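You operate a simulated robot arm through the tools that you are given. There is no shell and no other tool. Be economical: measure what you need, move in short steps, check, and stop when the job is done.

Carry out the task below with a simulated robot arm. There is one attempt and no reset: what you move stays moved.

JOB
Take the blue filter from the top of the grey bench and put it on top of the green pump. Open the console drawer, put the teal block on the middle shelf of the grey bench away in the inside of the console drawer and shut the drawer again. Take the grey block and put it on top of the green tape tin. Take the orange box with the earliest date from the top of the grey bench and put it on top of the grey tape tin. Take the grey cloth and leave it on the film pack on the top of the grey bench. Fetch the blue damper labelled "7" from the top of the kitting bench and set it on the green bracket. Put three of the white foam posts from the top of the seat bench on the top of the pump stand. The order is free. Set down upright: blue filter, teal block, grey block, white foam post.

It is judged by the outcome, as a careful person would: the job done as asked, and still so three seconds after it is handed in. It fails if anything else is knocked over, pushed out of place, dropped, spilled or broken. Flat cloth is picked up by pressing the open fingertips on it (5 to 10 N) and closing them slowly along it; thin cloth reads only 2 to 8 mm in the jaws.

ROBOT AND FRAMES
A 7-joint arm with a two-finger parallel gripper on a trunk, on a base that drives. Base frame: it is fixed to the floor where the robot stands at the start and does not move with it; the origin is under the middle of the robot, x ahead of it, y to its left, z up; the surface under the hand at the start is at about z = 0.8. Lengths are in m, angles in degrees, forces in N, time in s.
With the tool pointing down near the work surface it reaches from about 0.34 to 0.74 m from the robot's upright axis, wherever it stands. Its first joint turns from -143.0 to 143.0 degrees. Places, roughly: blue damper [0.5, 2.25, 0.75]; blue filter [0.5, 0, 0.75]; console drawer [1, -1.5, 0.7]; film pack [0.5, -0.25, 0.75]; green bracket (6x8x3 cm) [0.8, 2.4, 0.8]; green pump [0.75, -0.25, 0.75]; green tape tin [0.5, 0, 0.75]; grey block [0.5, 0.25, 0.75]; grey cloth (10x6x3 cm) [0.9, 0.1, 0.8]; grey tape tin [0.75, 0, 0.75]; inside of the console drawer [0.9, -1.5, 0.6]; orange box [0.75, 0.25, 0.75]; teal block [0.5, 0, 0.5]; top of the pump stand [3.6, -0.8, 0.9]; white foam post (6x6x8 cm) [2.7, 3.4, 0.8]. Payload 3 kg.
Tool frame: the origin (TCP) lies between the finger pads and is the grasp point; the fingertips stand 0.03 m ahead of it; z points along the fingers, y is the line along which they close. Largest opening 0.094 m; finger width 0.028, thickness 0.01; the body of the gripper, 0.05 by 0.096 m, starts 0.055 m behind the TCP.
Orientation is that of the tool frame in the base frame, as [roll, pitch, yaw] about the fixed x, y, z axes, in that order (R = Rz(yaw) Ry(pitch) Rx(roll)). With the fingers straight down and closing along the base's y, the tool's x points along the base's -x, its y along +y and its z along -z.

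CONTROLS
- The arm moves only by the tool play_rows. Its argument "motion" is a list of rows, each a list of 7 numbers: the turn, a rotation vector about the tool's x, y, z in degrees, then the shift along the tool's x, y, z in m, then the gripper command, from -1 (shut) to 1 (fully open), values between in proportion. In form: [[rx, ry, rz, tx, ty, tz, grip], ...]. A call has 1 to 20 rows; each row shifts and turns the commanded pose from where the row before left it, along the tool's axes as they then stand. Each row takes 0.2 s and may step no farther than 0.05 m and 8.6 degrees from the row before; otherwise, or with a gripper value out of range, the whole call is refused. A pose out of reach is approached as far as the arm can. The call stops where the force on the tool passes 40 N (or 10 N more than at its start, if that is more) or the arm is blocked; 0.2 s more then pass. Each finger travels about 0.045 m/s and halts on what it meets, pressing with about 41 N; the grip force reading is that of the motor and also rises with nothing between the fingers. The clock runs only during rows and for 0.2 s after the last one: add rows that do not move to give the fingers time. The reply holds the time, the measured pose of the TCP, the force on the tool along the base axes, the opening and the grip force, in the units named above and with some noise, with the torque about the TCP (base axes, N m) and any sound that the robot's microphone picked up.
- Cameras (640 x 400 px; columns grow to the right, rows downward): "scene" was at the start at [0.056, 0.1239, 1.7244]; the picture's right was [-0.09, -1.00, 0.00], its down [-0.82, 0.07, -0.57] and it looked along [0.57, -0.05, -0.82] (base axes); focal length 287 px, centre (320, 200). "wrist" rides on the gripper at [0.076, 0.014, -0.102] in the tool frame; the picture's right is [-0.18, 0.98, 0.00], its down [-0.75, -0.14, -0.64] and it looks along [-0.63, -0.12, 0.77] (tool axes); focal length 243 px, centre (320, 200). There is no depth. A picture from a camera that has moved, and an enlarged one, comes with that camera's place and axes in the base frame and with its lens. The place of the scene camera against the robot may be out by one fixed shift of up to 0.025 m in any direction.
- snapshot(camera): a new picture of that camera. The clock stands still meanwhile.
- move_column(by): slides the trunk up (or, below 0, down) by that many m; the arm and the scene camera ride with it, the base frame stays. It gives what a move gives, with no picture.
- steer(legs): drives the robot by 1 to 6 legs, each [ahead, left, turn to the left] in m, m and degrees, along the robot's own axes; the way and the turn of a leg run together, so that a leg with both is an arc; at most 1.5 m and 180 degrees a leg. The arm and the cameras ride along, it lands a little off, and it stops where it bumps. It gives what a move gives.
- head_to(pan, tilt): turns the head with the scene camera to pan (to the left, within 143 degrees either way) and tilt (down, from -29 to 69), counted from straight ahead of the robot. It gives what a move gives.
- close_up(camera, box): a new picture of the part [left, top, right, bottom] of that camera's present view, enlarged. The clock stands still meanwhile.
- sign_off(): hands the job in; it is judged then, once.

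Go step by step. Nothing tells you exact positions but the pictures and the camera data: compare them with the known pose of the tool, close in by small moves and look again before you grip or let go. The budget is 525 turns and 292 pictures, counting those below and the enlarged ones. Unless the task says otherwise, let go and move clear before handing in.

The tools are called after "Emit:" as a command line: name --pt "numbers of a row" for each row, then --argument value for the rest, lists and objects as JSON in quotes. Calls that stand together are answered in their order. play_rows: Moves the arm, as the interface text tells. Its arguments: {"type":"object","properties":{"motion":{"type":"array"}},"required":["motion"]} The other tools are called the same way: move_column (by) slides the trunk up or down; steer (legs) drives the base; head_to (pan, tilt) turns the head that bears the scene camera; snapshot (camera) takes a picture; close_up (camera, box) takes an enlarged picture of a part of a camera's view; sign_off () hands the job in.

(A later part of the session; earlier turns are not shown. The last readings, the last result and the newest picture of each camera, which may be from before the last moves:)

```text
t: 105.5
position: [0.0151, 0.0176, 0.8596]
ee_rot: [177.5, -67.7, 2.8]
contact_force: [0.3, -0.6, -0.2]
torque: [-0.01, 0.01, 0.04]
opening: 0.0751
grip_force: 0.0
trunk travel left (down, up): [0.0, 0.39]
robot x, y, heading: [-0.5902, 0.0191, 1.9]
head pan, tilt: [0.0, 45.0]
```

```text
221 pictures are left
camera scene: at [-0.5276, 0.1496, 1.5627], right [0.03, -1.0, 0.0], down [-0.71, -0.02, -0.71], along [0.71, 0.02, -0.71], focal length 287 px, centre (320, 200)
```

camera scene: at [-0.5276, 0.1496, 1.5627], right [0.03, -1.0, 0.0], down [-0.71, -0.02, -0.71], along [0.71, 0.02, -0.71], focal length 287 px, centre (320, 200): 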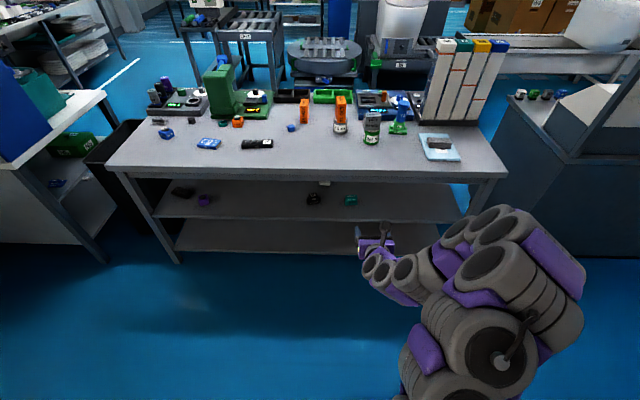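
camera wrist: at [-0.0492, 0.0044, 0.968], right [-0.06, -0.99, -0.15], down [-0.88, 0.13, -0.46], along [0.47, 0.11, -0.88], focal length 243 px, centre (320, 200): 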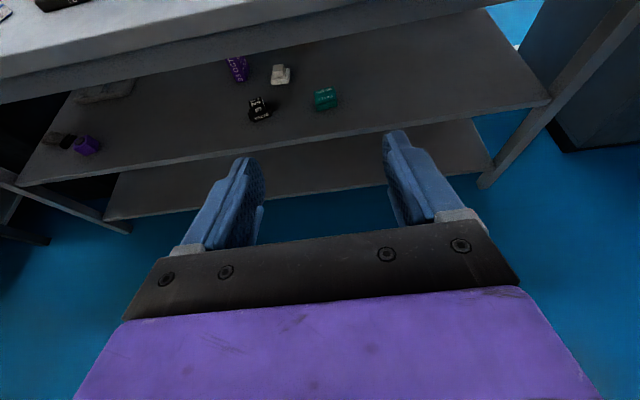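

Emit:
close_up --camera "wrist" --box '[280, 50, 380, 130]'

```text
5.00 times, centred on (330, 90) of wrist
camera zoom: at [-0.0492, 0.0044, 0.968], right [-0.06, -0.99, -0.15], down [-0.88, 0.13, -0.46], along [0.47, 0.11, -0.88], focal length 1213 px, centre (270, 750)
```

zoom: 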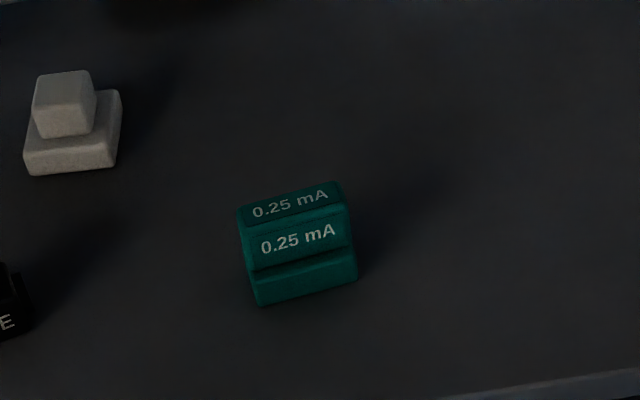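

Emit:
play_rows --pt "0 0 0 -0.028 0 0.03 0.6" --pt "0 0 0 -0.028 0 0.03 0.6" --pt "0 0 0 -0.028 0 0.03 0.6" --pt "0 0 0 -0.028 0 0.03 0.6" --pt "0 0 0 -0.028 0 0.03 0.6" --pt "0 0 0 -0.028 0 0.03 0.6" --pt "0 0 0 -0.028 0 0.03 0.6" --pt "0 4 0 0 0 0 0.6" --pt "0 4 0 0 0 0 0.6" --pt "0 0 0 0 0 0 0.6"

Emit:
snapshot --camera "wrist"

Emit:
snapshot --camera "scene"

```text
t: 107.7
position: [0.0807, -0.0048, 0.6684]
ee_rot: [176.0, -75.7, 4.1]
contact_force: [-1.2, -0.5, 0.1]
torque: [0.0, 0.01, 0.0]
opening: 0.0752
grip_force: 0.1
out of reach, approached as far as the arm can: row 6, 7, 8, 9
trunk travel left (down, up): [0.0, 0.39]
robot x, y, heading: [-0.5861, 0.0177, 1.4]
head pan, tilt: [0.0, 45.0]
```

```text
219 pictures are left
camera wrist: at [0.0012, -0.0179, 0.7674], right [-0.04, -0.99, -0.16], down [-0.81, 0.13, -0.57], along [0.59, 0.11, -0.8], focal length 243 px, centre (320, 200)
```

wrist: 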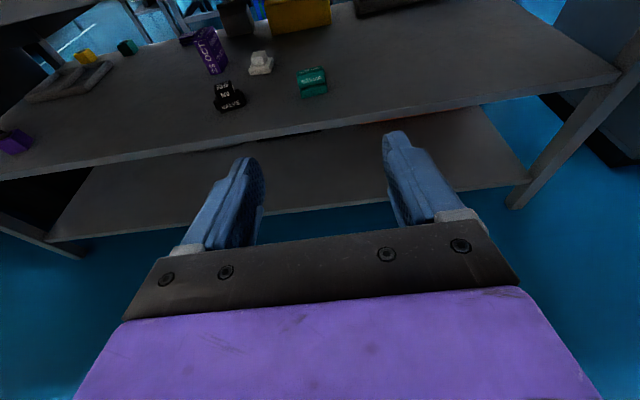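

```text
218 pictures are left
camera scene: at [-0.5269, 0.1504, 1.5625], right [0.03, -1.0, 0.0], down [-0.71, -0.02, -0.71], along [0.7, 0.02, -0.71], focal length 287 px, centre (320, 200)
```

scene: 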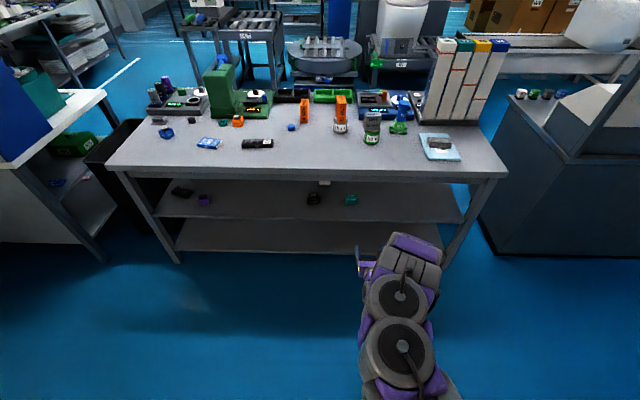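

Block triangulates to ≈[0.535,0.025,0.487]. I'll retract and lower the hand in free space, keeping the fingers near-horizontal.

Emit:
play_rows --pt "0 0 0 -0.0369 -0.006 -0.0154 0.8" --pt "0 0 0 -0.0369 -0.006 -0.0154 0.8" --pt "0 0 0 -0.0369 -0.006 -0.0154 0.8" --pt "0 0 0 -0.0369 -0.006 -0.0154 0.8" --pt "0 0 0 -0.0369 -0.006 -0.0154 0.8" --pt "0 0 0 0 0 0 0.8"

Emit:
snapshot --camera "scene"

```text
t: 109.1
position: [-0.041, 0.0005, 0.5415]
ee_rot: [176.2, -75.7, 4.1]
contact_force: [0.1, 2.1, 0.9]
torque: [-0.09, 0.05, -0.17]
opening: 0.0846
grip_force: 0.0
out of reach, approached as far as the arm can: row 1, 2, 3, 4
trunk travel left (down, up): [0.0, 0.39]
robot x, y, heading: [-0.5897, 0.0173, 1.8]
head pan, tilt: [0.0, 45.0]
```

```text
217 pictures are left
camera scene: at [-0.5277, 0.1491, 1.5628], right [0.03, -1.0, 0.0], down [-0.71, -0.02, -0.71], along [0.71, 0.02, -0.71], focal length 287 px, centre (320, 200)
```

scene: 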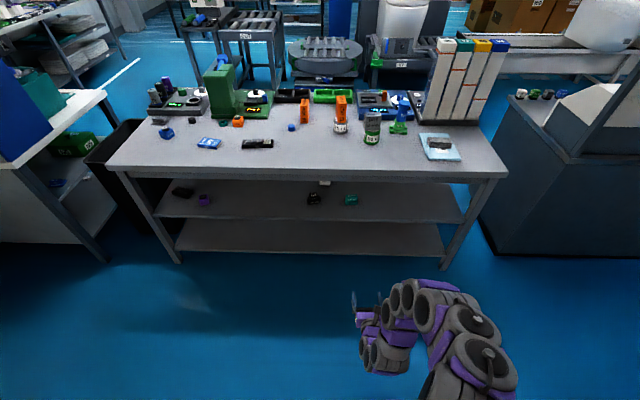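

Emit:
play_rows --pt "0 0 0 -0.02 -0.008 0.005 0.8" --pt "0 0 0 -0.02 -0.008 0.005 0.8" --pt "0 0 0 0 0 0 0.8"

Emit:
snapshot --camera "wrist"

```text
t: 109.9
position: [-0.0407, 0.0025, 0.5306]
ee_rot: [176.2, -75.7, 4.0]
contact_force: [-0.2, -0.3, -0.5]
torque: [-0.03, 0.0, 0.01]
opening: 0.0847
grip_force: 0.1
out of reach, approached as far as the arm can: row 1, 2
trunk travel left (down, up): [0.0, 0.39]
robot x, y, heading: [-0.5881, 0.0207, 1.6]
head pan, tilt: [0.0, 45.0]
```

```text
216 pictures are left
camera wrist: at [-0.1212, -0.0107, 0.6298], right [-0.04, -0.99, -0.16], down [-0.81, 0.13, -0.57], along [0.59, 0.11, -0.8], focal length 243 px, centre (320, 200)
```

wrist: 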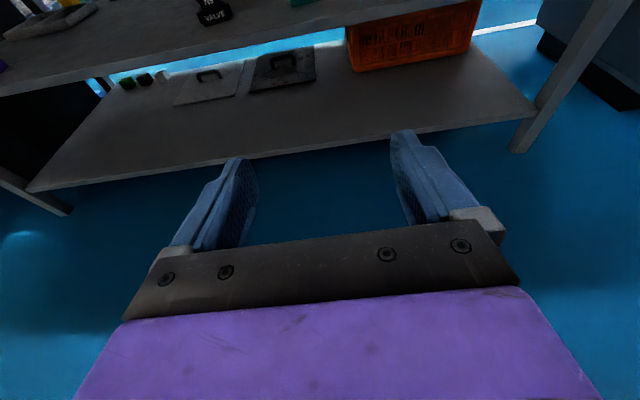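

At this tilt the arm can't go lower; I'll pitch the tool down another 15° and lower.

Emit:
play_rows --pt "0 -7.5 0 0 0 0 0.8" --pt "0 -7.5 0 0 0 0 0.8" --pt "0 0 0 -0.02 -0.01 0.012 0.8" --pt "0 0 0 -0.02 -0.01 0.012 0.8" --pt "0 0 0 0 0 0 0.8"

```text
t: 111.1
position: [-0.0394, 0.0224, 0.4836]
ee_rot: [178.0, -60.7, 2.0]
contact_force: [0.3, -0.6, 0.5]
torque: [0.02, 0.03, -0.01]
opening: 0.0847
grip_force: 0.1
trunk travel left (down, up): [0.0, 0.39]
robot x, y, heading: [-0.5888, 0.0169, 1.6]
head pan, tilt: [0.0, 45.0]
```

Emit:
play_rows --pt "0 0 0 0.026 0 -0.014 0.8" --pt "0 0 0 0.026 0 -0.014 0.8" --pt "0 0 0 0 0 0 0.8"

Emit:
steer --legs '[[0.36, 0, -1.6]]'

Emit:
snapshot --camera "wrist"

Emit:
snapshot --camera "scene"

```text
t: 111.9
position: [-0.0389, 0.0228, 0.5434]
ee_rot: [178.0, -60.7, 2.1]
contact_force: [0.4, -0.5, 0.7]
torque: [0.01, 0.0, 0.01]
opening: 0.0847
grip_force: 0.2
trunk travel left (down, up): [0.0, 0.39]
robot x, y, heading: [-0.5906, 0.015, 1.5]
head pan, tilt: [0.0, 45.0]
```

```text
t: 114.2
position: [0.3135, 0.0089, 0.5425]
ee_rot: [178.2, -60.7, 0.1]
contact_force: [-1.1, -0.5, 0.1]
torque: [-0.03, 0.03, -0.02]
opening: 0.0843
grip_force: 0.0
trunk travel left (down, up): [0.0, 0.39]
robot x, y, heading: [-0.2336, 0.0246, -0.3]
head pan, tilt: [0.0, 45.0]
```

```text
215 pictures are left
camera wrist: at [0.2616, -0.0024, 0.6594], right [-0.12, -0.98, -0.14], down [-0.92, 0.16, -0.35], along [0.36, 0.09, -0.93], focal length 243 px, centre (320, 200)
```

wrist: 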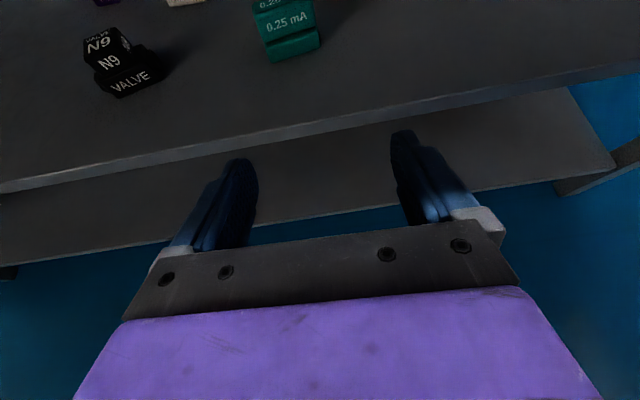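

```text
214 pictures are left
camera scene: at [-0.17, 0.1522, 1.5626], right [0.0, -1.0, 0.0], down [-0.71, 0.0, -0.71], along [0.71, 0.0, -0.71], focal length 287 px, centre (320, 200)
```

scene: 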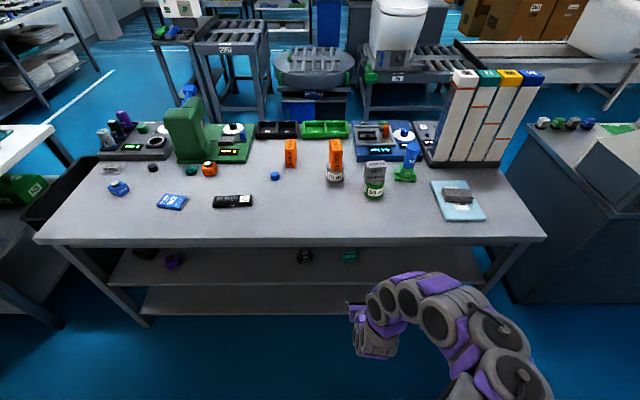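

Emit:
steer --legs '[[0.1, 0.01, 0.3]]'

Emit:
snapshot --camera "wrist"

```text
t: 115.3
position: [0.4136, 0.0184, 0.5428]
ee_rot: [178.2, -60.9, 0.2]
contact_force: [-0.6, 0.1, 0.0]
torque: [-0.02, 0.04, 0.01]
opening: 0.0847
grip_force: 0.2
trunk travel left (down, up): [0.0, 0.39]
robot x, y, heading: [-0.1356, 0.0294, 0.3]
head pan, tilt: [0.0, 45.0]
```

```text
213 pictures are left
camera wrist: at [0.3613, 0.0079, 0.6599], right [-0.11, -0.98, -0.15], down [-0.92, 0.16, -0.35], along [0.36, 0.1, -0.93], focal length 243 px, centre (320, 200)
```

wrist: 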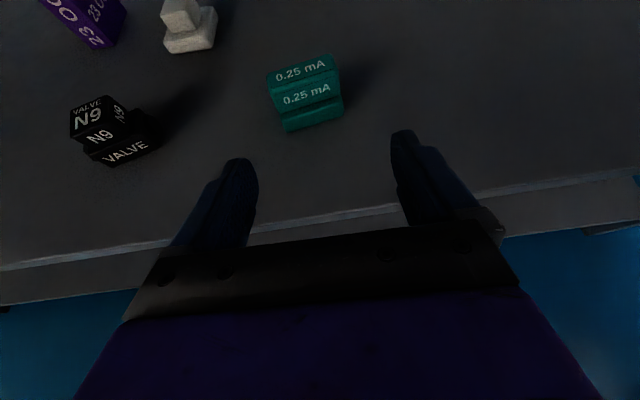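

Emit:
play_rows --pt "0 0 0 0.01 -0.004 0.03 0.9" --pt "0 0 0 0.01 -0.004 0.03 0.9" --pt "0 0 0 0.005 0 0.03 0.9" --pt "0 0 0 0 0 0 0.9"

Emit:
snapshot --camera "wrist"

```text
t: 116.3
position: [0.503, 0.0269, 0.5232]
ee_rot: [178.1, -60.9, 0.5]
contact_force: [0.0, 0.5, 0.6]
torque: [-0.02, 0.0, 0.02]
opening: 0.0891
grip_force: 0.1
trunk travel left (down, up): [0.0, 0.39]
robot x, y, heading: [-0.1368, 0.0283, 0.1]
head pan, tilt: [0.0, 45.0]
```

```text
212 pictures are left
camera wrist: at [0.4505, 0.0152, 0.6391], right [-0.11, -0.98, -0.14], down [-0.92, 0.16, -0.35], along [0.36, 0.09, -0.93], focal length 243 px, centre (320, 200)
```

wrist: 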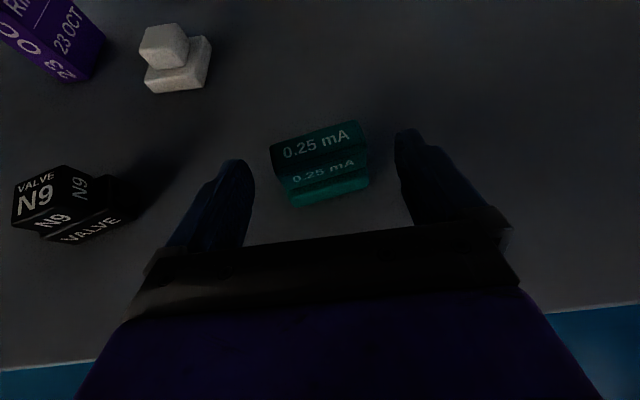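

Emit:
play_rows --pt "0 0 0 -0.003 0 0.02 0.9" --pt "0 0 0 -0.003 0 0.015 0.9" --pt "0 0 0 0 0 0 0.9"

Emit:
snapshot --camera "wrist"

```text
t: 117.1
position: [0.5301, 0.0246, 0.5007]
ee_rot: [177.9, -60.9, 0.3]
contact_force: [0.5, -0.1, 0.1]
torque: [0.0, 0.02, 0.0]
opening: 0.0894
grip_force: 0.0
trunk travel left (down, up): [0.0, 0.39]
robot x, y, heading: [-0.1337, 0.0314, -0.0]
head pan, tilt: [0.0, 45.0]
```

```text
211 pictures are left
camera wrist: at [0.4775, 0.0142, 0.6167], right [-0.11, -0.98, -0.14], down [-0.92, 0.16, -0.35], along [0.36, 0.09, -0.93], focal length 243 px, centre (320, 200)
```

wrist: 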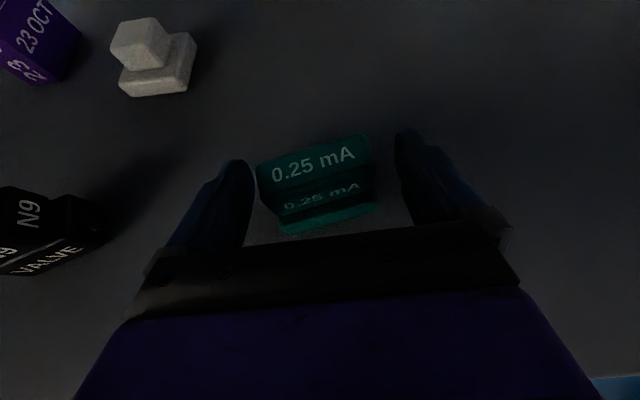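

Emit:
play_rows --pt "0 0 0 0 -0.004 0.008 0.9" --pt "0 0 0 0 0 0 0.6" --pt "0 0 0 0 0 0 0.3" --pt "0 0 0 0 0 0 0.0" --pt "0 0 0 0 0 0 -0.3" --pt "0 0 0 0 0 0 -0.3"

Emit:
snapshot --camera "wrist"

```text
t: 118.5
position: [0.5364, 0.0294, 0.4961]
ee_rot: [178.0, -60.9, 0.4]
contact_force: [0.5, 0.1, 1.9]
torque: [-0.07, -0.02, 0.06]
opening: 0.0675
grip_force: 41.1
trunk travel left (down, up): [0.0, 0.39]
robot x, y, heading: [-0.1357, 0.0336, 0.0]
head pan, tilt: [0.0, 45.0]
```

```text
210 pictures are left
camera wrist: at [0.4849, 0.0189, 0.6127], right [-0.11, -0.98, -0.14], down [-0.92, 0.16, -0.35], along [0.37, 0.09, -0.93], focal length 243 px, centre (320, 200)
```

wrist: 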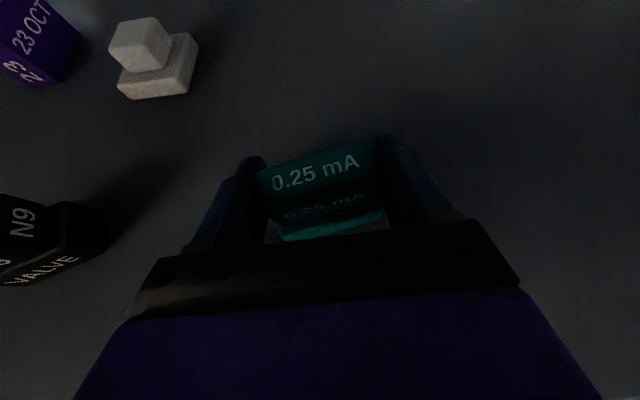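

Gripped (6.75 cm). Lifting 4 cm, then backing out.

Emit:
play_rows --pt "0 0 0 0.0175 0 -0.01 -0.3" --pt "0 0 0 0.0175 0 -0.01 -0.3" --pt "0 0 0 0 0 0 -0.3"

Emit:
snapshot --camera "wrist"

Emit:
steer --legs '[[-0.4, 0, 0]]'

Emit:
move_column --by 0.38

Emit:
snapshot --camera "wrist"

```text
t: 119.3
position: [0.5381, 0.0296, 0.5354]
ee_rot: [178.0, -61.0, 0.4]
contact_force: [-0.1, 1.0, -2.3]
torque: [-0.03, -0.02, -0.03]
opening: 0.0674
grip_force: 41.2
trunk travel left (down, up): [0.0, 0.39]
robot x, y, heading: [-0.1335, 0.033, 0.0]
head pan, tilt: [0.0, 45.0]
```

```text
209 pictures are left
camera wrist: at [0.4864, 0.0185, 0.6522], right [-0.11, -0.98, -0.14], down [-0.92, 0.16, -0.35], along [0.37, 0.09, -0.93], focal length 243 px, centre (320, 200)
```

wrist: 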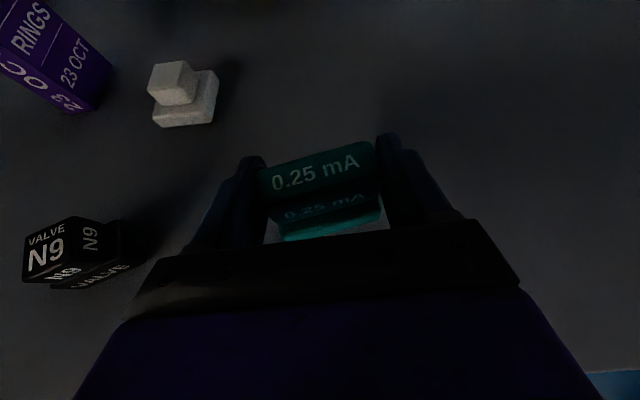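

```text
t: 121.8
position: [0.1432, 0.0333, 0.5364]
ee_rot: [178.0, -60.9, 0.9]
contact_force: [0.0, 0.2, -1.3]
torque: [-0.03, 0.01, 0.01]
opening: 0.0671
grip_force: 41.0
trunk travel left (down, up): [0.0, 0.39]
robot x, y, heading: [-0.5335, 0.0294, 0.5]
head pan, tilt: [0.0, 45.0]
```

```text
t: 125.5
position: [0.1439, 0.0343, 0.9169]
ee_rot: [177.9, -61.0, 0.9]
contact_force: [0.1, 0.1, -1.9]
torque: [0.02, 0.01, -0.02]
opening: 0.0669
grip_force: 40.9
trunk travel left (down, up): [-0.38, 0.01]
robot x, y, heading: [-0.5321, 0.0268, 0.5]
head pan, tilt: [0.0, 45.0]
```

```text
208 pictures are left
camera wrist: at [0.0908, 0.0227, 1.033], right [-0.1, -0.98, -0.14], down [-0.92, 0.15, -0.35], along [0.37, 0.1, -0.93], focal length 243 px, centre (320, 200)
```

wrist: 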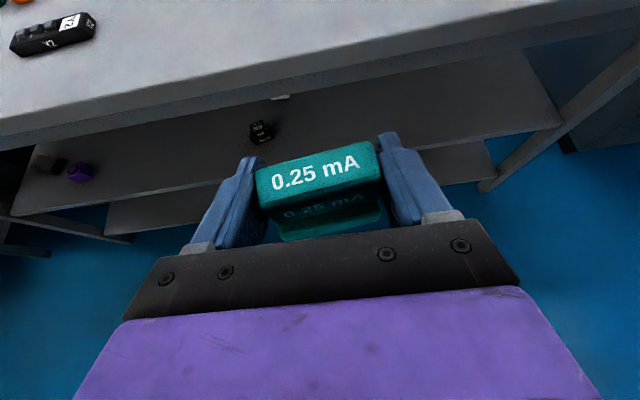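

Emit:
steer --legs '[[0.34, 0, -0.5]]'

Emit:
snapshot --camera "wrist"

Emit:
head_to --pan -5 --tilt 58

Emit:
snapshot --camera "scene"

```text
t: 127.7
position: [0.4828, 0.0282, 0.9175]
ee_rot: [178.0, -61.0, 0.3]
contact_force: [0.7, 0.0, -2.3]
torque: [-0.05, 0.04, 0.0]
opening: 0.0668
grip_force: 41.5
trunk travel left (down, up): [-0.38, 0.01]
robot x, y, heading: [-0.1928, 0.0314, -0.2]
head pan, tilt: [0.0, 45.0]
```

```text
207 pictures are left
camera wrist: at [0.4305, 0.0177, 1.0328], right [-0.11, -0.98, -0.14], down [-0.92, 0.16, -0.35], along [0.37, 0.09, -0.93], focal length 243 px, centre (320, 200)
```

wrist: 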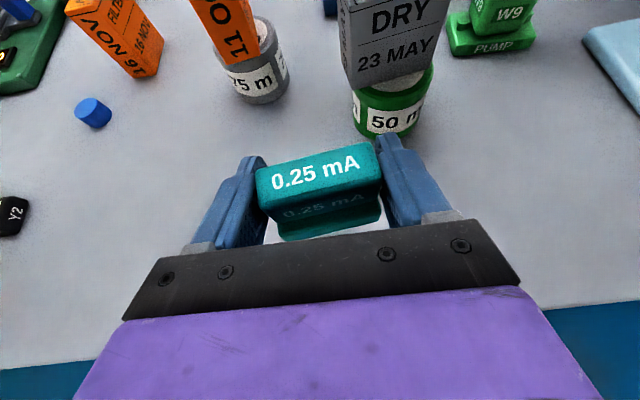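

```text
t: 128.4
position: [0.481, 0.029, 0.9193]
ee_rot: [178.0, -61.2, 0.4]
contact_force: [0.5, 0.0, -0.5]
torque: [0.01, 0.0, 0.0]
opening: 0.0669
grip_force: 41.0
trunk travel left (down, up): [-0.38, 0.01]
robot x, y, heading: [-0.1893, 0.0312, -0.0]
head pan, tilt: [-5.0, 58.0]
```

```text
206 pictures are left
camera scene: at [-0.1368, 0.156, 1.9255], right [-0.09, -1.0, 0.0], down [-0.85, 0.07, -0.53], along [0.53, -0.05, -0.85], focal length 287 px, centre (320, 200)
```

scene: 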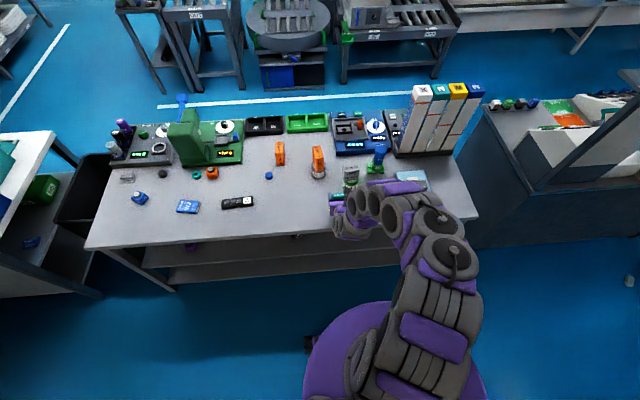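

Emit:
play_rows --pt "0 0 0 -0.0285 -0.02 0.016 -0.3" --pt "0 0 0 -0.0285 -0.01 0.016 -0.3" --pt "0 0 0 -0.0044 0 0.0024 -0.3" --pt "0 0 0 0 0 0 -0.3"

Emit:
snapshot --camera "wrist"

Emit:
close_up --camera "scene" --box '[280, 150, 400, 250]'

```text
t: 129.4
position: [0.4815, 0.0572, 0.865]
ee_rot: [176.8, -61.0, 1.7]
contact_force: [-1.2, -0.3, -1.1]
torque: [-0.02, 0.02, 0.02]
opening: 0.0669
grip_force: 41.6
out of reach, approached as far as the arm can: row 2, 3
trunk travel left (down, up): [-0.38, 0.01]
robot x, y, heading: [-0.1902, 0.0309, 0.1]
head pan, tilt: [-5.0, 58.0]
```

```text
205 pictures are left
camera wrist: at [0.4305, 0.0477, 0.9812], right [-0.11, -0.98, -0.13], down [-0.92, 0.15, -0.35], along [0.37, 0.09, -0.93], focal length 243 px, centre (320, 200)
```

wrist: 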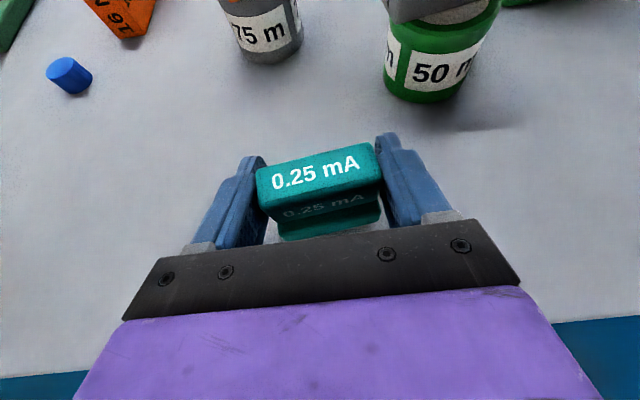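

```text
4.00 times, centred on (340, 200) of scene
camera zoom: at [-0.1361, 0.158, 1.9253], right [-0.09, -1.0, 0.0], down [-0.85, 0.07, -0.53], along [0.53, -0.05, -0.85], focal length 1148 px, centre (240, 200)
```

zoom: 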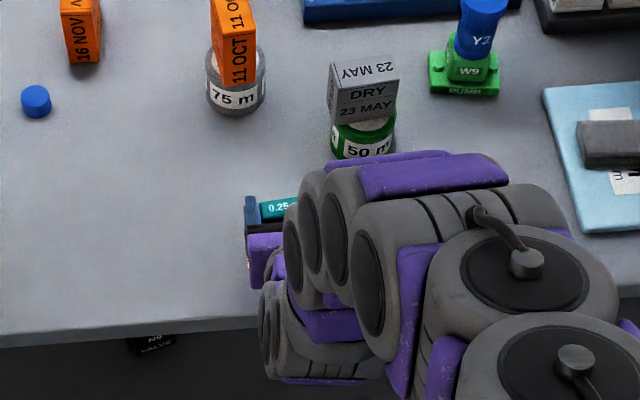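

Arm is at its limit, so I'll lower with the trunk in small steps.

Emit:
move_column --by -0.018

```text
t: 130.1
position: [0.4826, 0.0592, 0.8471]
ee_rot: [176.7, -61.2, 1.8]
contact_force: [-0.3, 0.2, -1.4]
torque: [0.03, 0.02, 0.01]
opening: 0.0665
grip_force: 40.1
trunk travel left (down, up): [-0.362, 0.028]
robot x, y, heading: [-0.1882, 0.0307, -0.1]
head pan, tilt: [-5.0, 58.0]
```

Emit:
move_column --by -0.005

Emit:
close_up --camera "wrist" --box '[220, 100, 420, 260]'

```text
t: 130.6
position: [0.4823, 0.0591, 0.8423]
ee_rot: [176.8, -61.1, 1.7]
contact_force: [0.6, 0.2, -0.8]
torque: [-0.03, 0.0, -0.01]
opening: 0.0667
grip_force: 40.8
trunk travel left (down, up): [-0.357, 0.033]
robot x, y, heading: [-0.1877, 0.032, -0.0]
head pan, tilt: [-5.0, 58.0]
```

```text
2.50 times, centred on (320, 180) of wrist
camera zoom: at [0.4303, 0.0481, 0.9584], right [-0.11, -0.98, -0.13], down [-0.92, 0.15, -0.35], along [0.37, 0.09, -0.93], focal length 606 px, centre (320, 250)
```

zoom: 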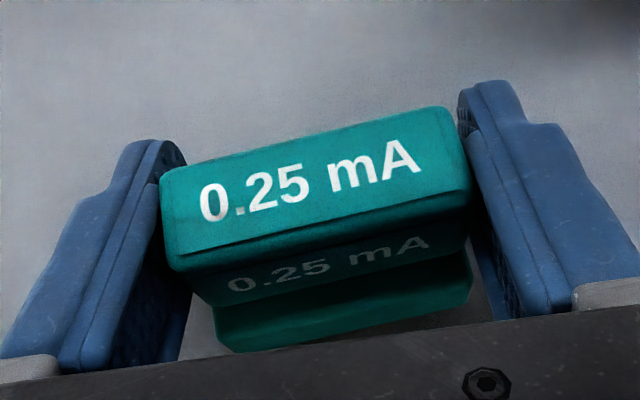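

Emit:
move_column --by -0.004

```text
t: 131.1
position: [0.4839, 0.0575, 0.8383]
ee_rot: [176.9, -61.1, 1.7]
contact_force: [-0.3, 0.7, -1.4]
torque: [0.01, -0.01, 0.01]
opening: 0.0665
grip_force: 41.3
trunk travel left (down, up): [-0.353, 0.037]
robot x, y, heading: [-0.1941, 0.0309, -0.2]
head pan, tilt: [-5.0, 58.0]
```

Emit:
move_column --by -0.003

```text
t: 131.7
position: [0.4836, 0.0587, 0.8375]
ee_rot: [176.8, -61.3, 1.7]
contact_force: [0.5, -0.9, 12.6]
torque: [0.1, 0.18, 0.11]
opening: 0.0666
grip_force: 41.2
trunk travel left (down, up): [-0.35, 0.04]
robot x, y, heading: [-0.1858, 0.0316, -0.2]
head pan, tilt: [-5.0, 58.0]
```

Contact. Opening, then backing off along the tool axis.

Emit:
play_rows --pt "0 0 0 0 0 0 -0.1" --pt "0 0 0 0 0 0 0.5" --pt "0 0 0 0 0 0 0.9" --pt "0 0 0 0 0 0 1" --pt "0 0 0 0 0 -0.03 1" --pt "0 0 0 0 0 -0.04 1" --pt "0 0 0 0.02 0 -0.04 1" --pt "0 0 0 0.03 0 -0.03 1" --pt "0 0 0 0 0 0 1"

Emit:
snapshot --camera "wrist"

```text
t: 133.7
position: [0.4027, 0.0634, 0.918]
ee_rot: [176.6, -61.0, 2.0]
contact_force: [-0.1, -0.6, 0.5]
torque: [-0.02, 0.06, -0.04]
opening: 0.0939
grip_force: 0.1
out of reach, approached as far as the arm can: row 8
trunk travel left (down, up): [-0.35, 0.04]
robot x, y, heading: [-0.1874, 0.0321, -0.2]
head pan, tilt: [-5.0, 58.0]
```

```text
202 pictures are left
camera wrist: at [0.3495, 0.0541, 1.0343], right [-0.11, -0.99, -0.13], down [-0.92, 0.15, -0.35], along [0.37, 0.08, -0.93], focal length 243 px, centre (320, 200)
```

wrist: 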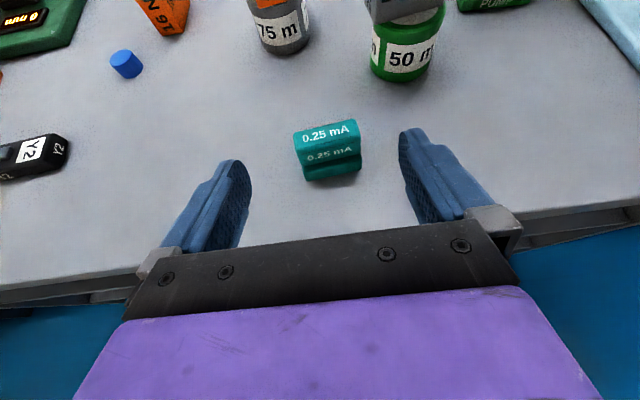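

Block stands on the bench at ~[0.485,0.06]. Turning the tool back to vertical.

Emit:
move_column --by 0.04

Emit:
play_rows --pt "0 -7.6 0 0 0 0 1" --pt "0 -7.6 0 0 0 0 1" --pt "0 -7.6 0 0 0 0 1" --pt "0 -7.6 0 0 0 0 1" --pt "0 -7.6 0 0 0 0 1" --pt "0 -7.6 0 0 0 0 1" --pt "0 -7.6 0 0 0 0 1" --pt "0 -7.6 0 0 0 0 1" --pt "0 0 0 0 0 0 1"

Emit:
snapshot --camera "wrist"

```text
t: 134.5
position: [0.4025, 0.0607, 0.9597]
ee_rot: [176.8, -61.1, 1.8]
contact_force: [-1.1, 0.1, -0.8]
torque: [0.0, 0.01, -0.03]
opening: 0.0941
grip_force: 0.0
trunk travel left (down, up): [-0.39, 0.0]
robot x, y, heading: [-0.1933, 0.0297, -0.3]
head pan, tilt: [-5.0, 58.0]
```

```text
t: 136.5
position: [0.4046, 0.0444, 0.9498]
ee_rot: [177.5, -15.0, -0.7]
contact_force: [0.7, 0.0, 0.1]
torque: [0.03, 0.01, -0.02]
opening: 0.094
grip_force: 0.1
out of reach, approached as far as the arm can: row 1, 6, 7, 8
trunk travel left (down, up): [-0.39, 0.0]
robot x, y, heading: [-0.1917, 0.0272, -0.2]
head pan, tilt: [-5.0, 58.0]
```

```text
201 pictures are left
camera wrist: at [0.451, 0.0353, 1.0689], right [-0.2, -0.98, -0.01], down [-0.89, 0.18, 0.42], along [-0.41, 0.09, -0.91], focal length 243 px, centre (320, 200)
```

wrist: 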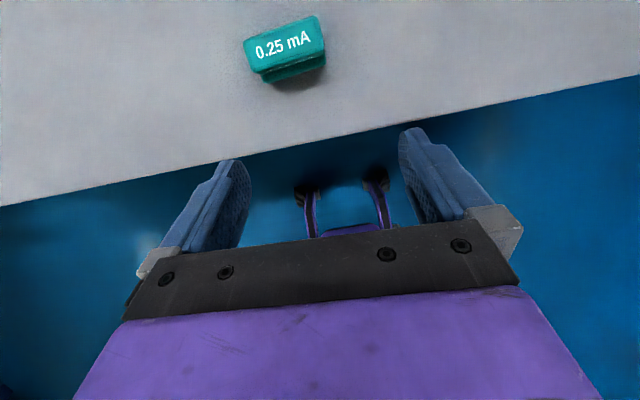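

Trunk too high for this pose; I'll back off 0.25 m, lower the trunk, and finish straightening.

Emit:
steer --legs '[[-0.25, 0, 0]]'

Emit:
play_rows --pt "0 0 0 0 0 -0.045 1" --pt "0 0 0 0 0 -0.045 1" --pt "0 0 0 0 0 -0.045 1" --pt "0 -7 0 0 0 0 1" --pt "0 -8 0 0 0 0 1" --pt "0 0 0 0 0 0 1"

Emit:
move_column --by -0.19

```text
t: 138.3
position: [0.1547, 0.0466, 0.9511]
ee_rot: [177.4, -15.0, -0.8]
contact_force: [-0.2, -0.9, 0.0]
torque: [0.0, 0.03, 0.01]
opening: 0.094
grip_force: 0.1
trunk travel left (down, up): [-0.39, 0.0]
robot x, y, heading: [-0.4423, 0.0284, -0.3]
head pan, tilt: [-5.0, 58.0]
```

```text
t: 139.7
position: [0.1144, 0.0574, 1.0799]
ee_rot: [178.2, -2.9, -1.2]
contact_force: [0.7, -0.1, 0.6]
torque: [0.03, 0.03, 0.01]
opening: 0.0943
grip_force: 0.0
out of reach, approached as far as the arm can: row 4
trunk travel left (down, up): [-0.39, 0.0]
robot x, y, heading: [-0.4409, 0.0277, -0.3]
head pan, tilt: [-5.0, 58.0]
```

```text
t: 141.8
position: [0.1149, 0.0587, 0.89]
ee_rot: [178.1, -3.0, -1.3]
contact_force: [-0.4, -0.3, -0.5]
torque: [0.0, 0.01, 0.01]
opening: 0.094
grip_force: 0.0
trunk travel left (down, up): [-0.2, 0.19]
robot x, y, heading: [-0.4436, 0.0301, -0.4]
head pan, tilt: [-5.0, 58.0]
```

Emit:
play_rows --pt "0 -3 0 0 0 -0.045 1" --pt "-2 0 0 0 0 -0.045 1" --pt "0 0 0 0 0 -0.03 1" --pt "0 0 0 0 0 0 1"

Emit:
steer --legs '[[0.35, 0, 0.4]]'

Emit:
snapshot --camera "wrist"

```text
t: 142.8
position: [0.112, 0.0647, 1.0126]
ee_rot: [176.1, 0.2, -1.2]
contact_force: [-0.7, -0.3, -0.4]
torque: [-0.05, 0.01, 0.0]
opening: 0.0941
grip_force: 0.0
trunk travel left (down, up): [-0.2, 0.19]
robot x, y, heading: [-0.4393, 0.0314, -0.2]
head pan, tilt: [-5.0, 58.0]
```

```text
t: 145.1
position: [0.4681, 0.066, 1.0121]
ee_rot: [176.1, 0.1, -1.0]
contact_force: [-0.7, 0.3, -0.2]
torque: [-0.02, 0.03, -0.01]
opening: 0.0939
grip_force: 0.0
trunk travel left (down, up): [-0.2, 0.19]
robot x, y, heading: [-0.0856, 0.0293, 0.0]
head pan, tilt: [-5.0, 58.0]
```

```text
200 pictures are left
camera wrist: at [0.5453, 0.0571, 1.1147], right [-0.2, -0.98, 0.07], down [-0.75, 0.2, 0.63], along [-0.63, 0.08, -0.77], focal length 243 px, centre (320, 200)
```

wrist: 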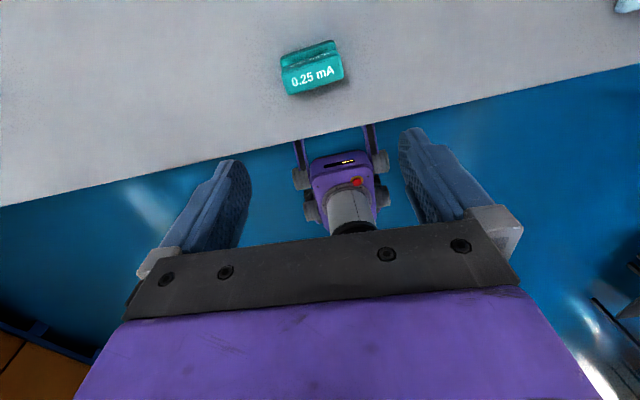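

Emit:
play_rows --pt "4 0 0 0.022 0.006 0 1" --pt "0 0 2.4 0 0 0.04 1" --pt "0 0 0 0 0 0.04 1" --pt "0 0 0 0 0 0 1"

Emit:
snapshot --camera "wrist"

```text
t: 146.1
position: [0.4731, 0.0658, 0.925]
ee_rot: [-180.0, -0.1, -3.6]
contact_force: [0.8, 0.2, -0.2]
torque: [-0.01, -0.03, -0.03]
opening: 0.094
grip_force: 0.2
out of reach, approached as far as the arm can: row 2, 3
trunk travel left (down, up): [-0.2, 0.19]
robot x, y, heading: [-0.0857, 0.0322, -0.1]
head pan, tilt: [-5.0, 58.0]
```

```text
199 pictures are left
camera wrist: at [0.5483, 0.0474, 1.0262], right [-0.24, -0.97, 0.0], down [-0.74, 0.19, 0.64], along [-0.62, 0.16, -0.77], focal length 243 px, centre (320, 200)
```

wrist: 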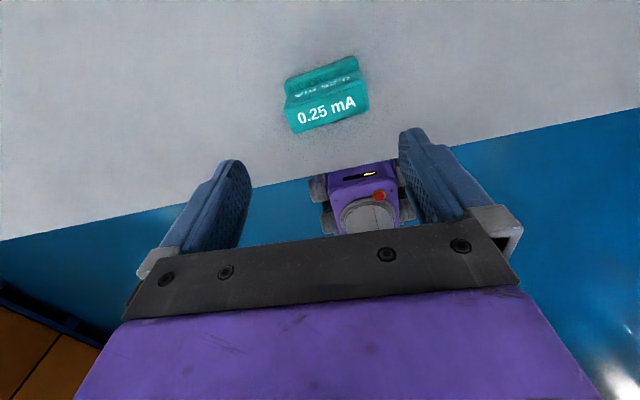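

The arm is in an awkward branch with this yaw. I'll turn the tool back by 180° at a safe height.

Emit:
play_rows --pt "0 0 0 0 0 -0.045 1" --pt "0 0 0 0 0 -0.045 1" --pt "0 0 -8.4 0 0 0 1" --pt "0 0 -8.4 0 0 0 1" --pt "0 0 -8.4 0 0 0 1" --pt "0 0 -8.4 0 0 0 1" --pt "0 0 -8.4 0 0 0 1" --pt "0 0 -8.4 0 0 0 1" --pt "0 0 -8.4 0 0 0 1" --pt "0 0 -8.4 0 0 0 1" --pt "0 0 -8.4 0 0 0 1" --pt "0 0 -8.4 0 0 0 1" --pt "0 0 -8.4 0 0 0 1" --pt "0 0 0 0 0 0 1"

Emit:
play_rows --pt "0 0 -8.4 0 0 0 1" --pt "0 0 -8.4 0 0 0 1" --pt "0 0 -8.4 0 0 0 1" --pt "0 0 -8.4 0 0 0 1" --pt "0 0 -8.4 0 0 0 1" --pt "0 0 -8.4 0 0 0 1" --pt "0 0 -8.4 0 0 0 1" --pt "0 0 -8.4 0 0 0 1" --pt "0 0 -8.4 0 0 0 1" --pt "0 0 -8.4 0 0 0 1" --pt "0 0 -3.6 0 0 0 1" --pt "0 0 0 0 0 0 1"

Emit:
snapshot --camera "wrist"

```text
t: 149.1
position: [0.4689, 0.0659, 1.0102]
ee_rot: [180.0, -0.1, 89.0]
contact_force: [-0.5, -0.1, 0.2]
torque: [-0.03, -0.01, -0.03]
opening: 0.0939
grip_force: 0.2
trunk travel left (down, up): [-0.2, 0.19]
robot x, y, heading: [-0.0865, 0.0314, 0.2]
head pan, tilt: [-5.0, 58.0]
```

```text
t: 151.7
position: [0.4688, 0.0642, 1.0115]
ee_rot: [179.9, 0.0, 176.7]
contact_force: [0.1, 0.2, -0.5]
torque: [0.01, 0.0, 0.0]
opening: 0.0942
grip_force: 0.1
trunk travel left (down, up): [-0.2, 0.19]
robot x, y, heading: [-0.0848, 0.0304, 0.1]
head pan, tilt: [-5.0, 58.0]
```

```text
198 pictures are left
camera wrist: at [0.3955, 0.0833, 1.1133], right [0.24, 0.97, 0.0], down [0.74, -0.19, 0.64], along [0.62, -0.15, -0.77], focal length 243 px, centre (320, 200)
```

wrist: 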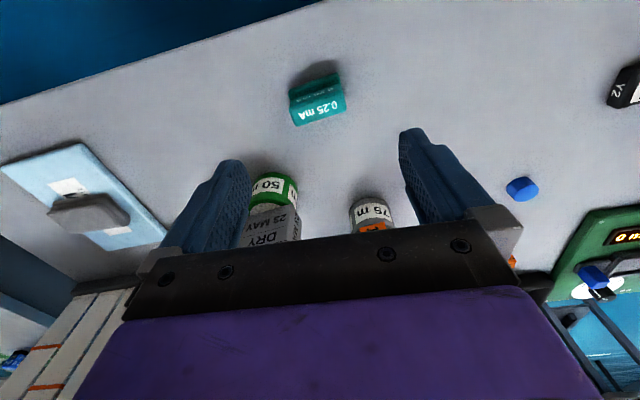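

Emit:
play_rows --pt "0 0 0 -0.017 -0.003 0.03 1" --pt "0 0 0 0 0 0.04 1" --pt "0 0 0 0 0 0.04 1" --pt "0 0 0 0 0 0.035 1" --pt "0 0 0 0 0 0 1"

Emit:
snapshot --camera "wrist"

```text
t: 152.9
position: [0.4896, 0.0594, 0.8648]
ee_rot: [179.8, -0.1, 176.4]
contact_force: [0.2, 0.0, 0.0]
torque: [0.05, 0.02, -0.03]
opening: 0.0941
grip_force: 0.0
trunk travel left (down, up): [-0.2, 0.19]
robot x, y, heading: [-0.0833, 0.0297, 0.2]
head pan, tilt: [-5.0, 58.0]
```

```text
197 pictures are left
camera wrist: at [0.414, 0.0776, 0.967], right [0.24, 0.97, 0.0], down [0.74, -0.19, 0.64], along [0.62, -0.15, -0.77], focal length 243 px, centre (320, 200)
```

wrist: 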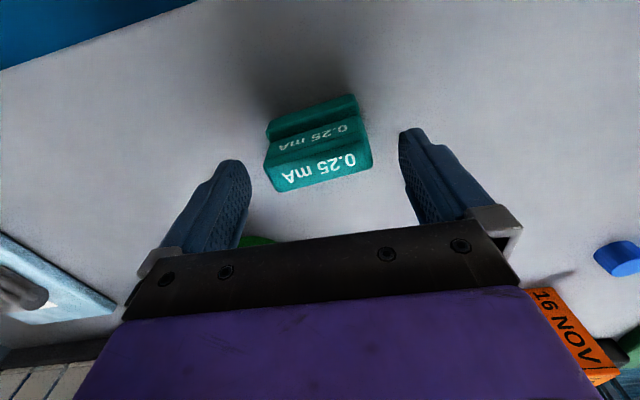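

Emit:
play_rows --pt "0 0 -1.6 0.003 0 0.015 1" --pt "0 0 0 0 0 0.013 1" --pt "0 0 0 0 0 0 0.6" --pt "0 0 0 0 0 0 0.3" --pt "0 0 0 0 0 0 0" --pt "0 0 0 0 0 0 -0.2" --pt "0 0 0 0 0 0 -0.2"

```text
t: 154.5
position: [0.4852, 0.061, 0.8378]
ee_rot: [179.8, 0.1, 178.0]
contact_force: [1.6, 0.0, 4.9]
torque: [0.16, 0.04, -0.06]
opening: 0.0642
grip_force: 40.9
trunk travel left (down, up): [-0.2, 0.19]
robot x, y, heading: [-0.0867, 0.029, 0.1]
head pan, tilt: [-5.0, 58.0]
```

Gripped. Lift high, drive forward 0.2 m and place it on the cleared spot near the bench's back ([0.85,0.115]).

Emit:
play_rows --pt "0 0 0 0 0 -0.03 -0.2" --pt "0 0 0 0 0 -0.05 -0.2" --pt "0 0 0 0 0 -0.05 -0.2" --pt "0 0 0 0 0 -0.05 -0.2" --pt "0 0 0 0 0 -0.04 -0.2" --pt "0 0 0 0 0 0 -0.2"

Emit:
steer --legs '[[0.195, 0, 0]]'

Emit:
play_rows --pt "0 0 0 -0.045 0.01 0 -0.2" --pt "0 0 0 -0.045 0.01 0 -0.2" --pt "0 0 0 -0.045 0.01 0 -0.2" --pt "0 0 0 -0.025 0.015 0 -0.2" --pt "0 0 0 0 0 0 -0.2"

Emit:
snapshot --camera "wrist"

Emit:
snapshot --camera "scene"

```text
t: 155.9
position: [0.4832, 0.0635, 1.0582]
ee_rot: [179.7, 0.1, 178.1]
contact_force: [0.2, -0.2, -1.6]
torque: [0.01, -0.03, -0.01]
opening: 0.0642
grip_force: 41.1
trunk travel left (down, up): [-0.2, 0.19]
robot x, y, heading: [-0.0847, 0.0327, 0.3]
head pan, tilt: [-5.0, 58.0]
```

```text
t: 157.5
position: [0.6821, 0.0604, 1.0574]
ee_rot: [179.8, 0.0, 178.0]
contact_force: [0.5, -0.6, -2.6]
torque: [0.01, -0.02, -0.05]
opening: 0.0641
grip_force: 40.9
trunk travel left (down, up): [-0.2, 0.19]
robot x, y, heading: [0.1118, 0.0328, -0.5]
head pan, tilt: [-5.0, 58.0]
```

```text
t: 158.7
position: [0.8404, 0.1025, 1.0579]
ee_rot: [179.8, 0.1, 177.9]
contact_force: [0.5, -0.3, -1.6]
torque: [-0.03, 0.0, 0.0]
opening: 0.0643
grip_force: 41.4
trunk travel left (down, up): [-0.2, 0.19]
robot x, y, heading: [0.1146, 0.0333, -0.3]
head pan, tilt: [-5.0, 58.0]
```

```text
196 pictures are left
camera wrist: at [0.7644, 0.1188, 1.1613], right [0.22, 0.98, 0.0], down [0.75, -0.17, 0.64], along [0.63, -0.14, -0.77], focal length 243 px, centre (320, 200)
```

wrist: 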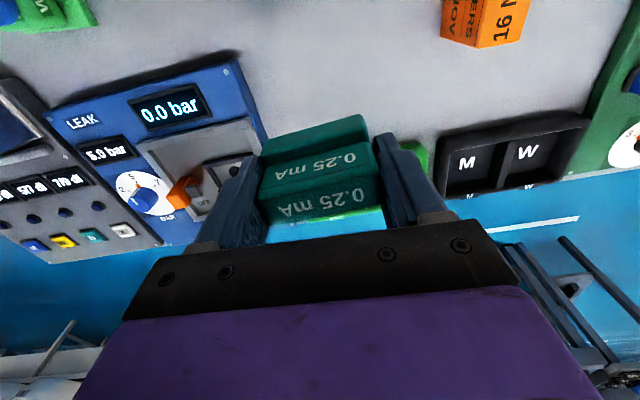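

```text
195 pictures are left
camera scene: at [0.1689, 0.1567, 1.7453], right [-0.09, -1.0, 0.0], down [-0.85, 0.08, -0.53], along [0.52, -0.05, -0.85], focal length 287 px, centre (320, 200)
```

scene: 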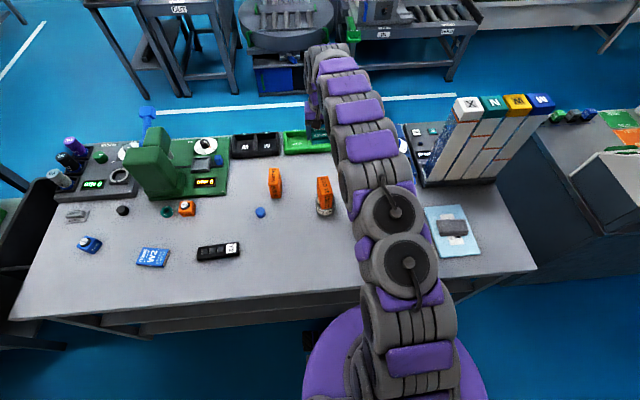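

Emit:
play_rows --pt "0 0 0 0 0.015 0.04 -0.2" --pt "0 0 0 0 0 0.05 -0.2" --pt "0 0 0 0 0 0.05 -0.2" --pt "0 0 0 0 0 0.04 -0.2" --pt "0 0 0 0 0 0.02 -0.2" --pt "0 0 0 0 0 0 -0.2"

Emit:
snapshot --camera "wrist"

```text
t: 160.1
position: [0.8417, 0.1162, 0.8585]
ee_rot: [179.9, 0.1, 178.0]
contact_force: [-1.1, -0.1, -1.6]
torque: [0.03, -0.03, 0.01]
opening: 0.0641
grip_force: 41.0
trunk travel left (down, up): [-0.2, 0.19]
robot x, y, heading: [0.1139, 0.0307, -0.1]
head pan, tilt: [-5.0, 58.0]
```

```text
194 pictures are left
camera wrist: at [0.7661, 0.1334, 0.9601], right [0.22, 0.98, 0.0], down [0.75, -0.17, 0.64], along [0.63, -0.14, -0.77], focal length 243 px, centre (320, 200)
```

wrist: 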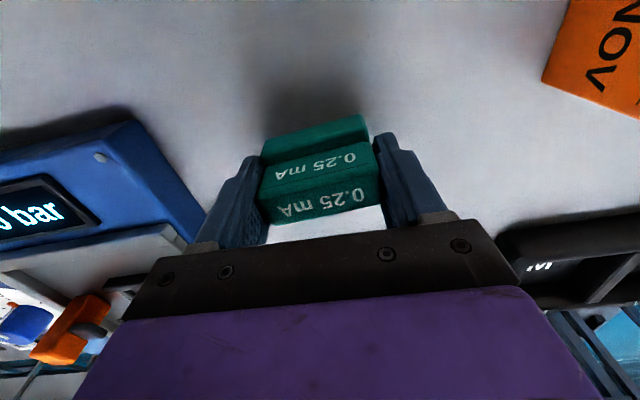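

Emit:
play_rows --pt "0 0 0 0 0 0.006 -0.2" --pt "0 0 0 0 0 0.006 -0.2" --pt "0 0 0 0 0 0.004 -0.2" --pt "0 0 0 0 0 0.003 -0.2" --pt "0 0 0 0 0 0 -0.2"

```text
t: 161.3
position: [0.8437, 0.1156, 0.8401]
ee_rot: [179.9, 0.0, 177.9]
contact_force: [0.1, -0.3, -0.8]
torque: [0.01, 0.0, -0.02]
opening: 0.064
grip_force: 40.9
trunk travel left (down, up): [-0.2, 0.19]
robot x, y, heading: [0.1128, 0.0307, -0.2]
head pan, tilt: [-5.0, 58.0]
```

Emit:
play_rows --pt "0 0 0 0 0 0.002 -0.2" --pt "0 0 0 0 0 0.002 -0.2" --pt "0 0 0 0 0 0 -0.2"

```text
t: 162.1
position: [0.8436, 0.114, 0.8384]
ee_rot: [179.8, 0.3, 177.9]
contact_force: [1.0, 0.0, 21.6]
torque: [-0.13, 0.37, 0.03]
opening: 0.0641
grip_force: 41.5
trunk travel left (down, up): [-0.2, 0.19]
robot x, y, heading: [0.1152, 0.0276, -0.7]
head pan, tilt: [-5.0, 58.0]
```

Down. Release, rise, and pull the hand back for travel.

Emit:
play_rows --pt "0 0 0 0 0 -0.001 0.1" --pt "0 0 0 0 0 0 0.6" --pt "0 0 0 0 0 0 1" --pt "0 0 0 0 0 0 1" --pt "0 0 0 0 0 -0.02 1" --pt "0 0 0 0 0 -0.05 1" --pt "0 0 0 0 0 -0.05 1" --pt "0 0 0 0 0 -0.05 1" --pt "0 0 0 0 0 -0.05 1" --pt "0 0 0 0.02 0 0 1" --pt "0 0 0 0.045 0 0 1" --pt "0 0 0 0.045 0 0 1" --pt "0 0 0 0.045 0 0 1" --pt "0 0 0 0.045 0 0 1" --pt "0 0 0 0.045 0 0 1" --pt "0 0 0 0.045 0 0 1" --pt "0 0 0 0 0 0 1"

Emit:
snapshot --camera "scene"

```text
t: 165.7
position: [0.5536, 0.1258, 1.0551]
ee_rot: [179.7, 0.1, 177.9]
contact_force: [0.6, 0.6, -0.5]
torque: [0.0, -0.02, -0.01]
opening: 0.0939
grip_force: 0.2
trunk travel left (down, up): [-0.2, 0.19]
robot x, y, heading: [0.1173, 0.0264, -0.4]
head pan, tilt: [-5.0, 58.0]
```

```text
193 pictures are left
camera scene: at [0.1674, 0.1572, 1.7453], right [-0.09, -1.0, 0.0], down [-0.85, 0.08, -0.53], along [0.53, -0.05, -0.85], focal length 287 px, centre (320, 200)
```

scene: 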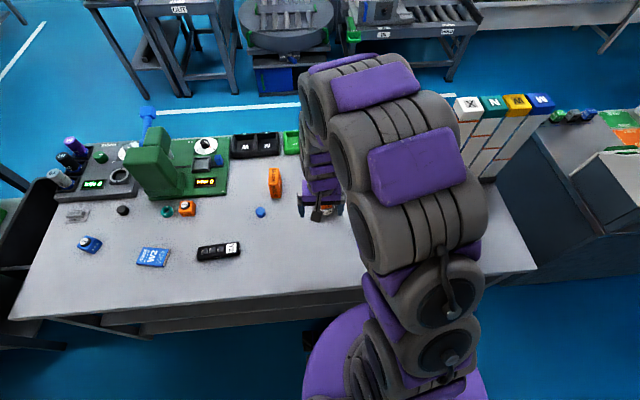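

Teal block is parked. Now driving around the left side: back off, face +y, and advance beside the kitting bench.

Emit:
steer --legs '[[-0.57, 0, 0], [0, 0, 90], [1.1, -0.3, 0]]'

Emit:
head_to --pan -10 --tilt 30

Emit:
snapshot --camera "scene"

```text
t: 178.1
position: [-0.2525, 1.5523, 1.0547]
ee_rot: [179.8, 0.1, -92.3]
contact_force: [0.0, 0.0, 0.8]
torque: [0.03, 0.0, -0.02]
opening: 0.094
grip_force: 0.1
trunk travel left (down, up): [-0.2, 0.19]
robot x, y, heading: [-0.1566, 1.1098, 89.6]
head pan, tilt: [-5.0, 58.0]
```

```text
t: 179.0
position: [-0.2529, 1.5515, 1.0561]
ee_rot: [179.8, 0.2, -92.2]
contact_force: [0.0, 0.2, -0.2]
torque: [0.01, 0.01, 0.03]
opening: 0.0939
grip_force: 0.0
trunk travel left (down, up): [-0.2, 0.19]
robot x, y, heading: [-0.1603, 1.1127, 89.4]
head pan, tilt: [-10.0, 30.0]
```

```text
192 pictures are left
camera scene: at [-0.2747, 1.1665, 1.785], right [0.98, -0.18, 0.0], down [-0.09, -0.49, -0.86], along [0.16, 0.85, -0.5], focal length 287 px, centre (320, 200)
```

scene: 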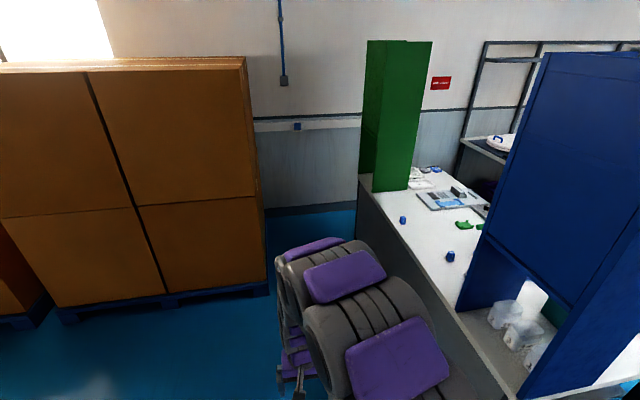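

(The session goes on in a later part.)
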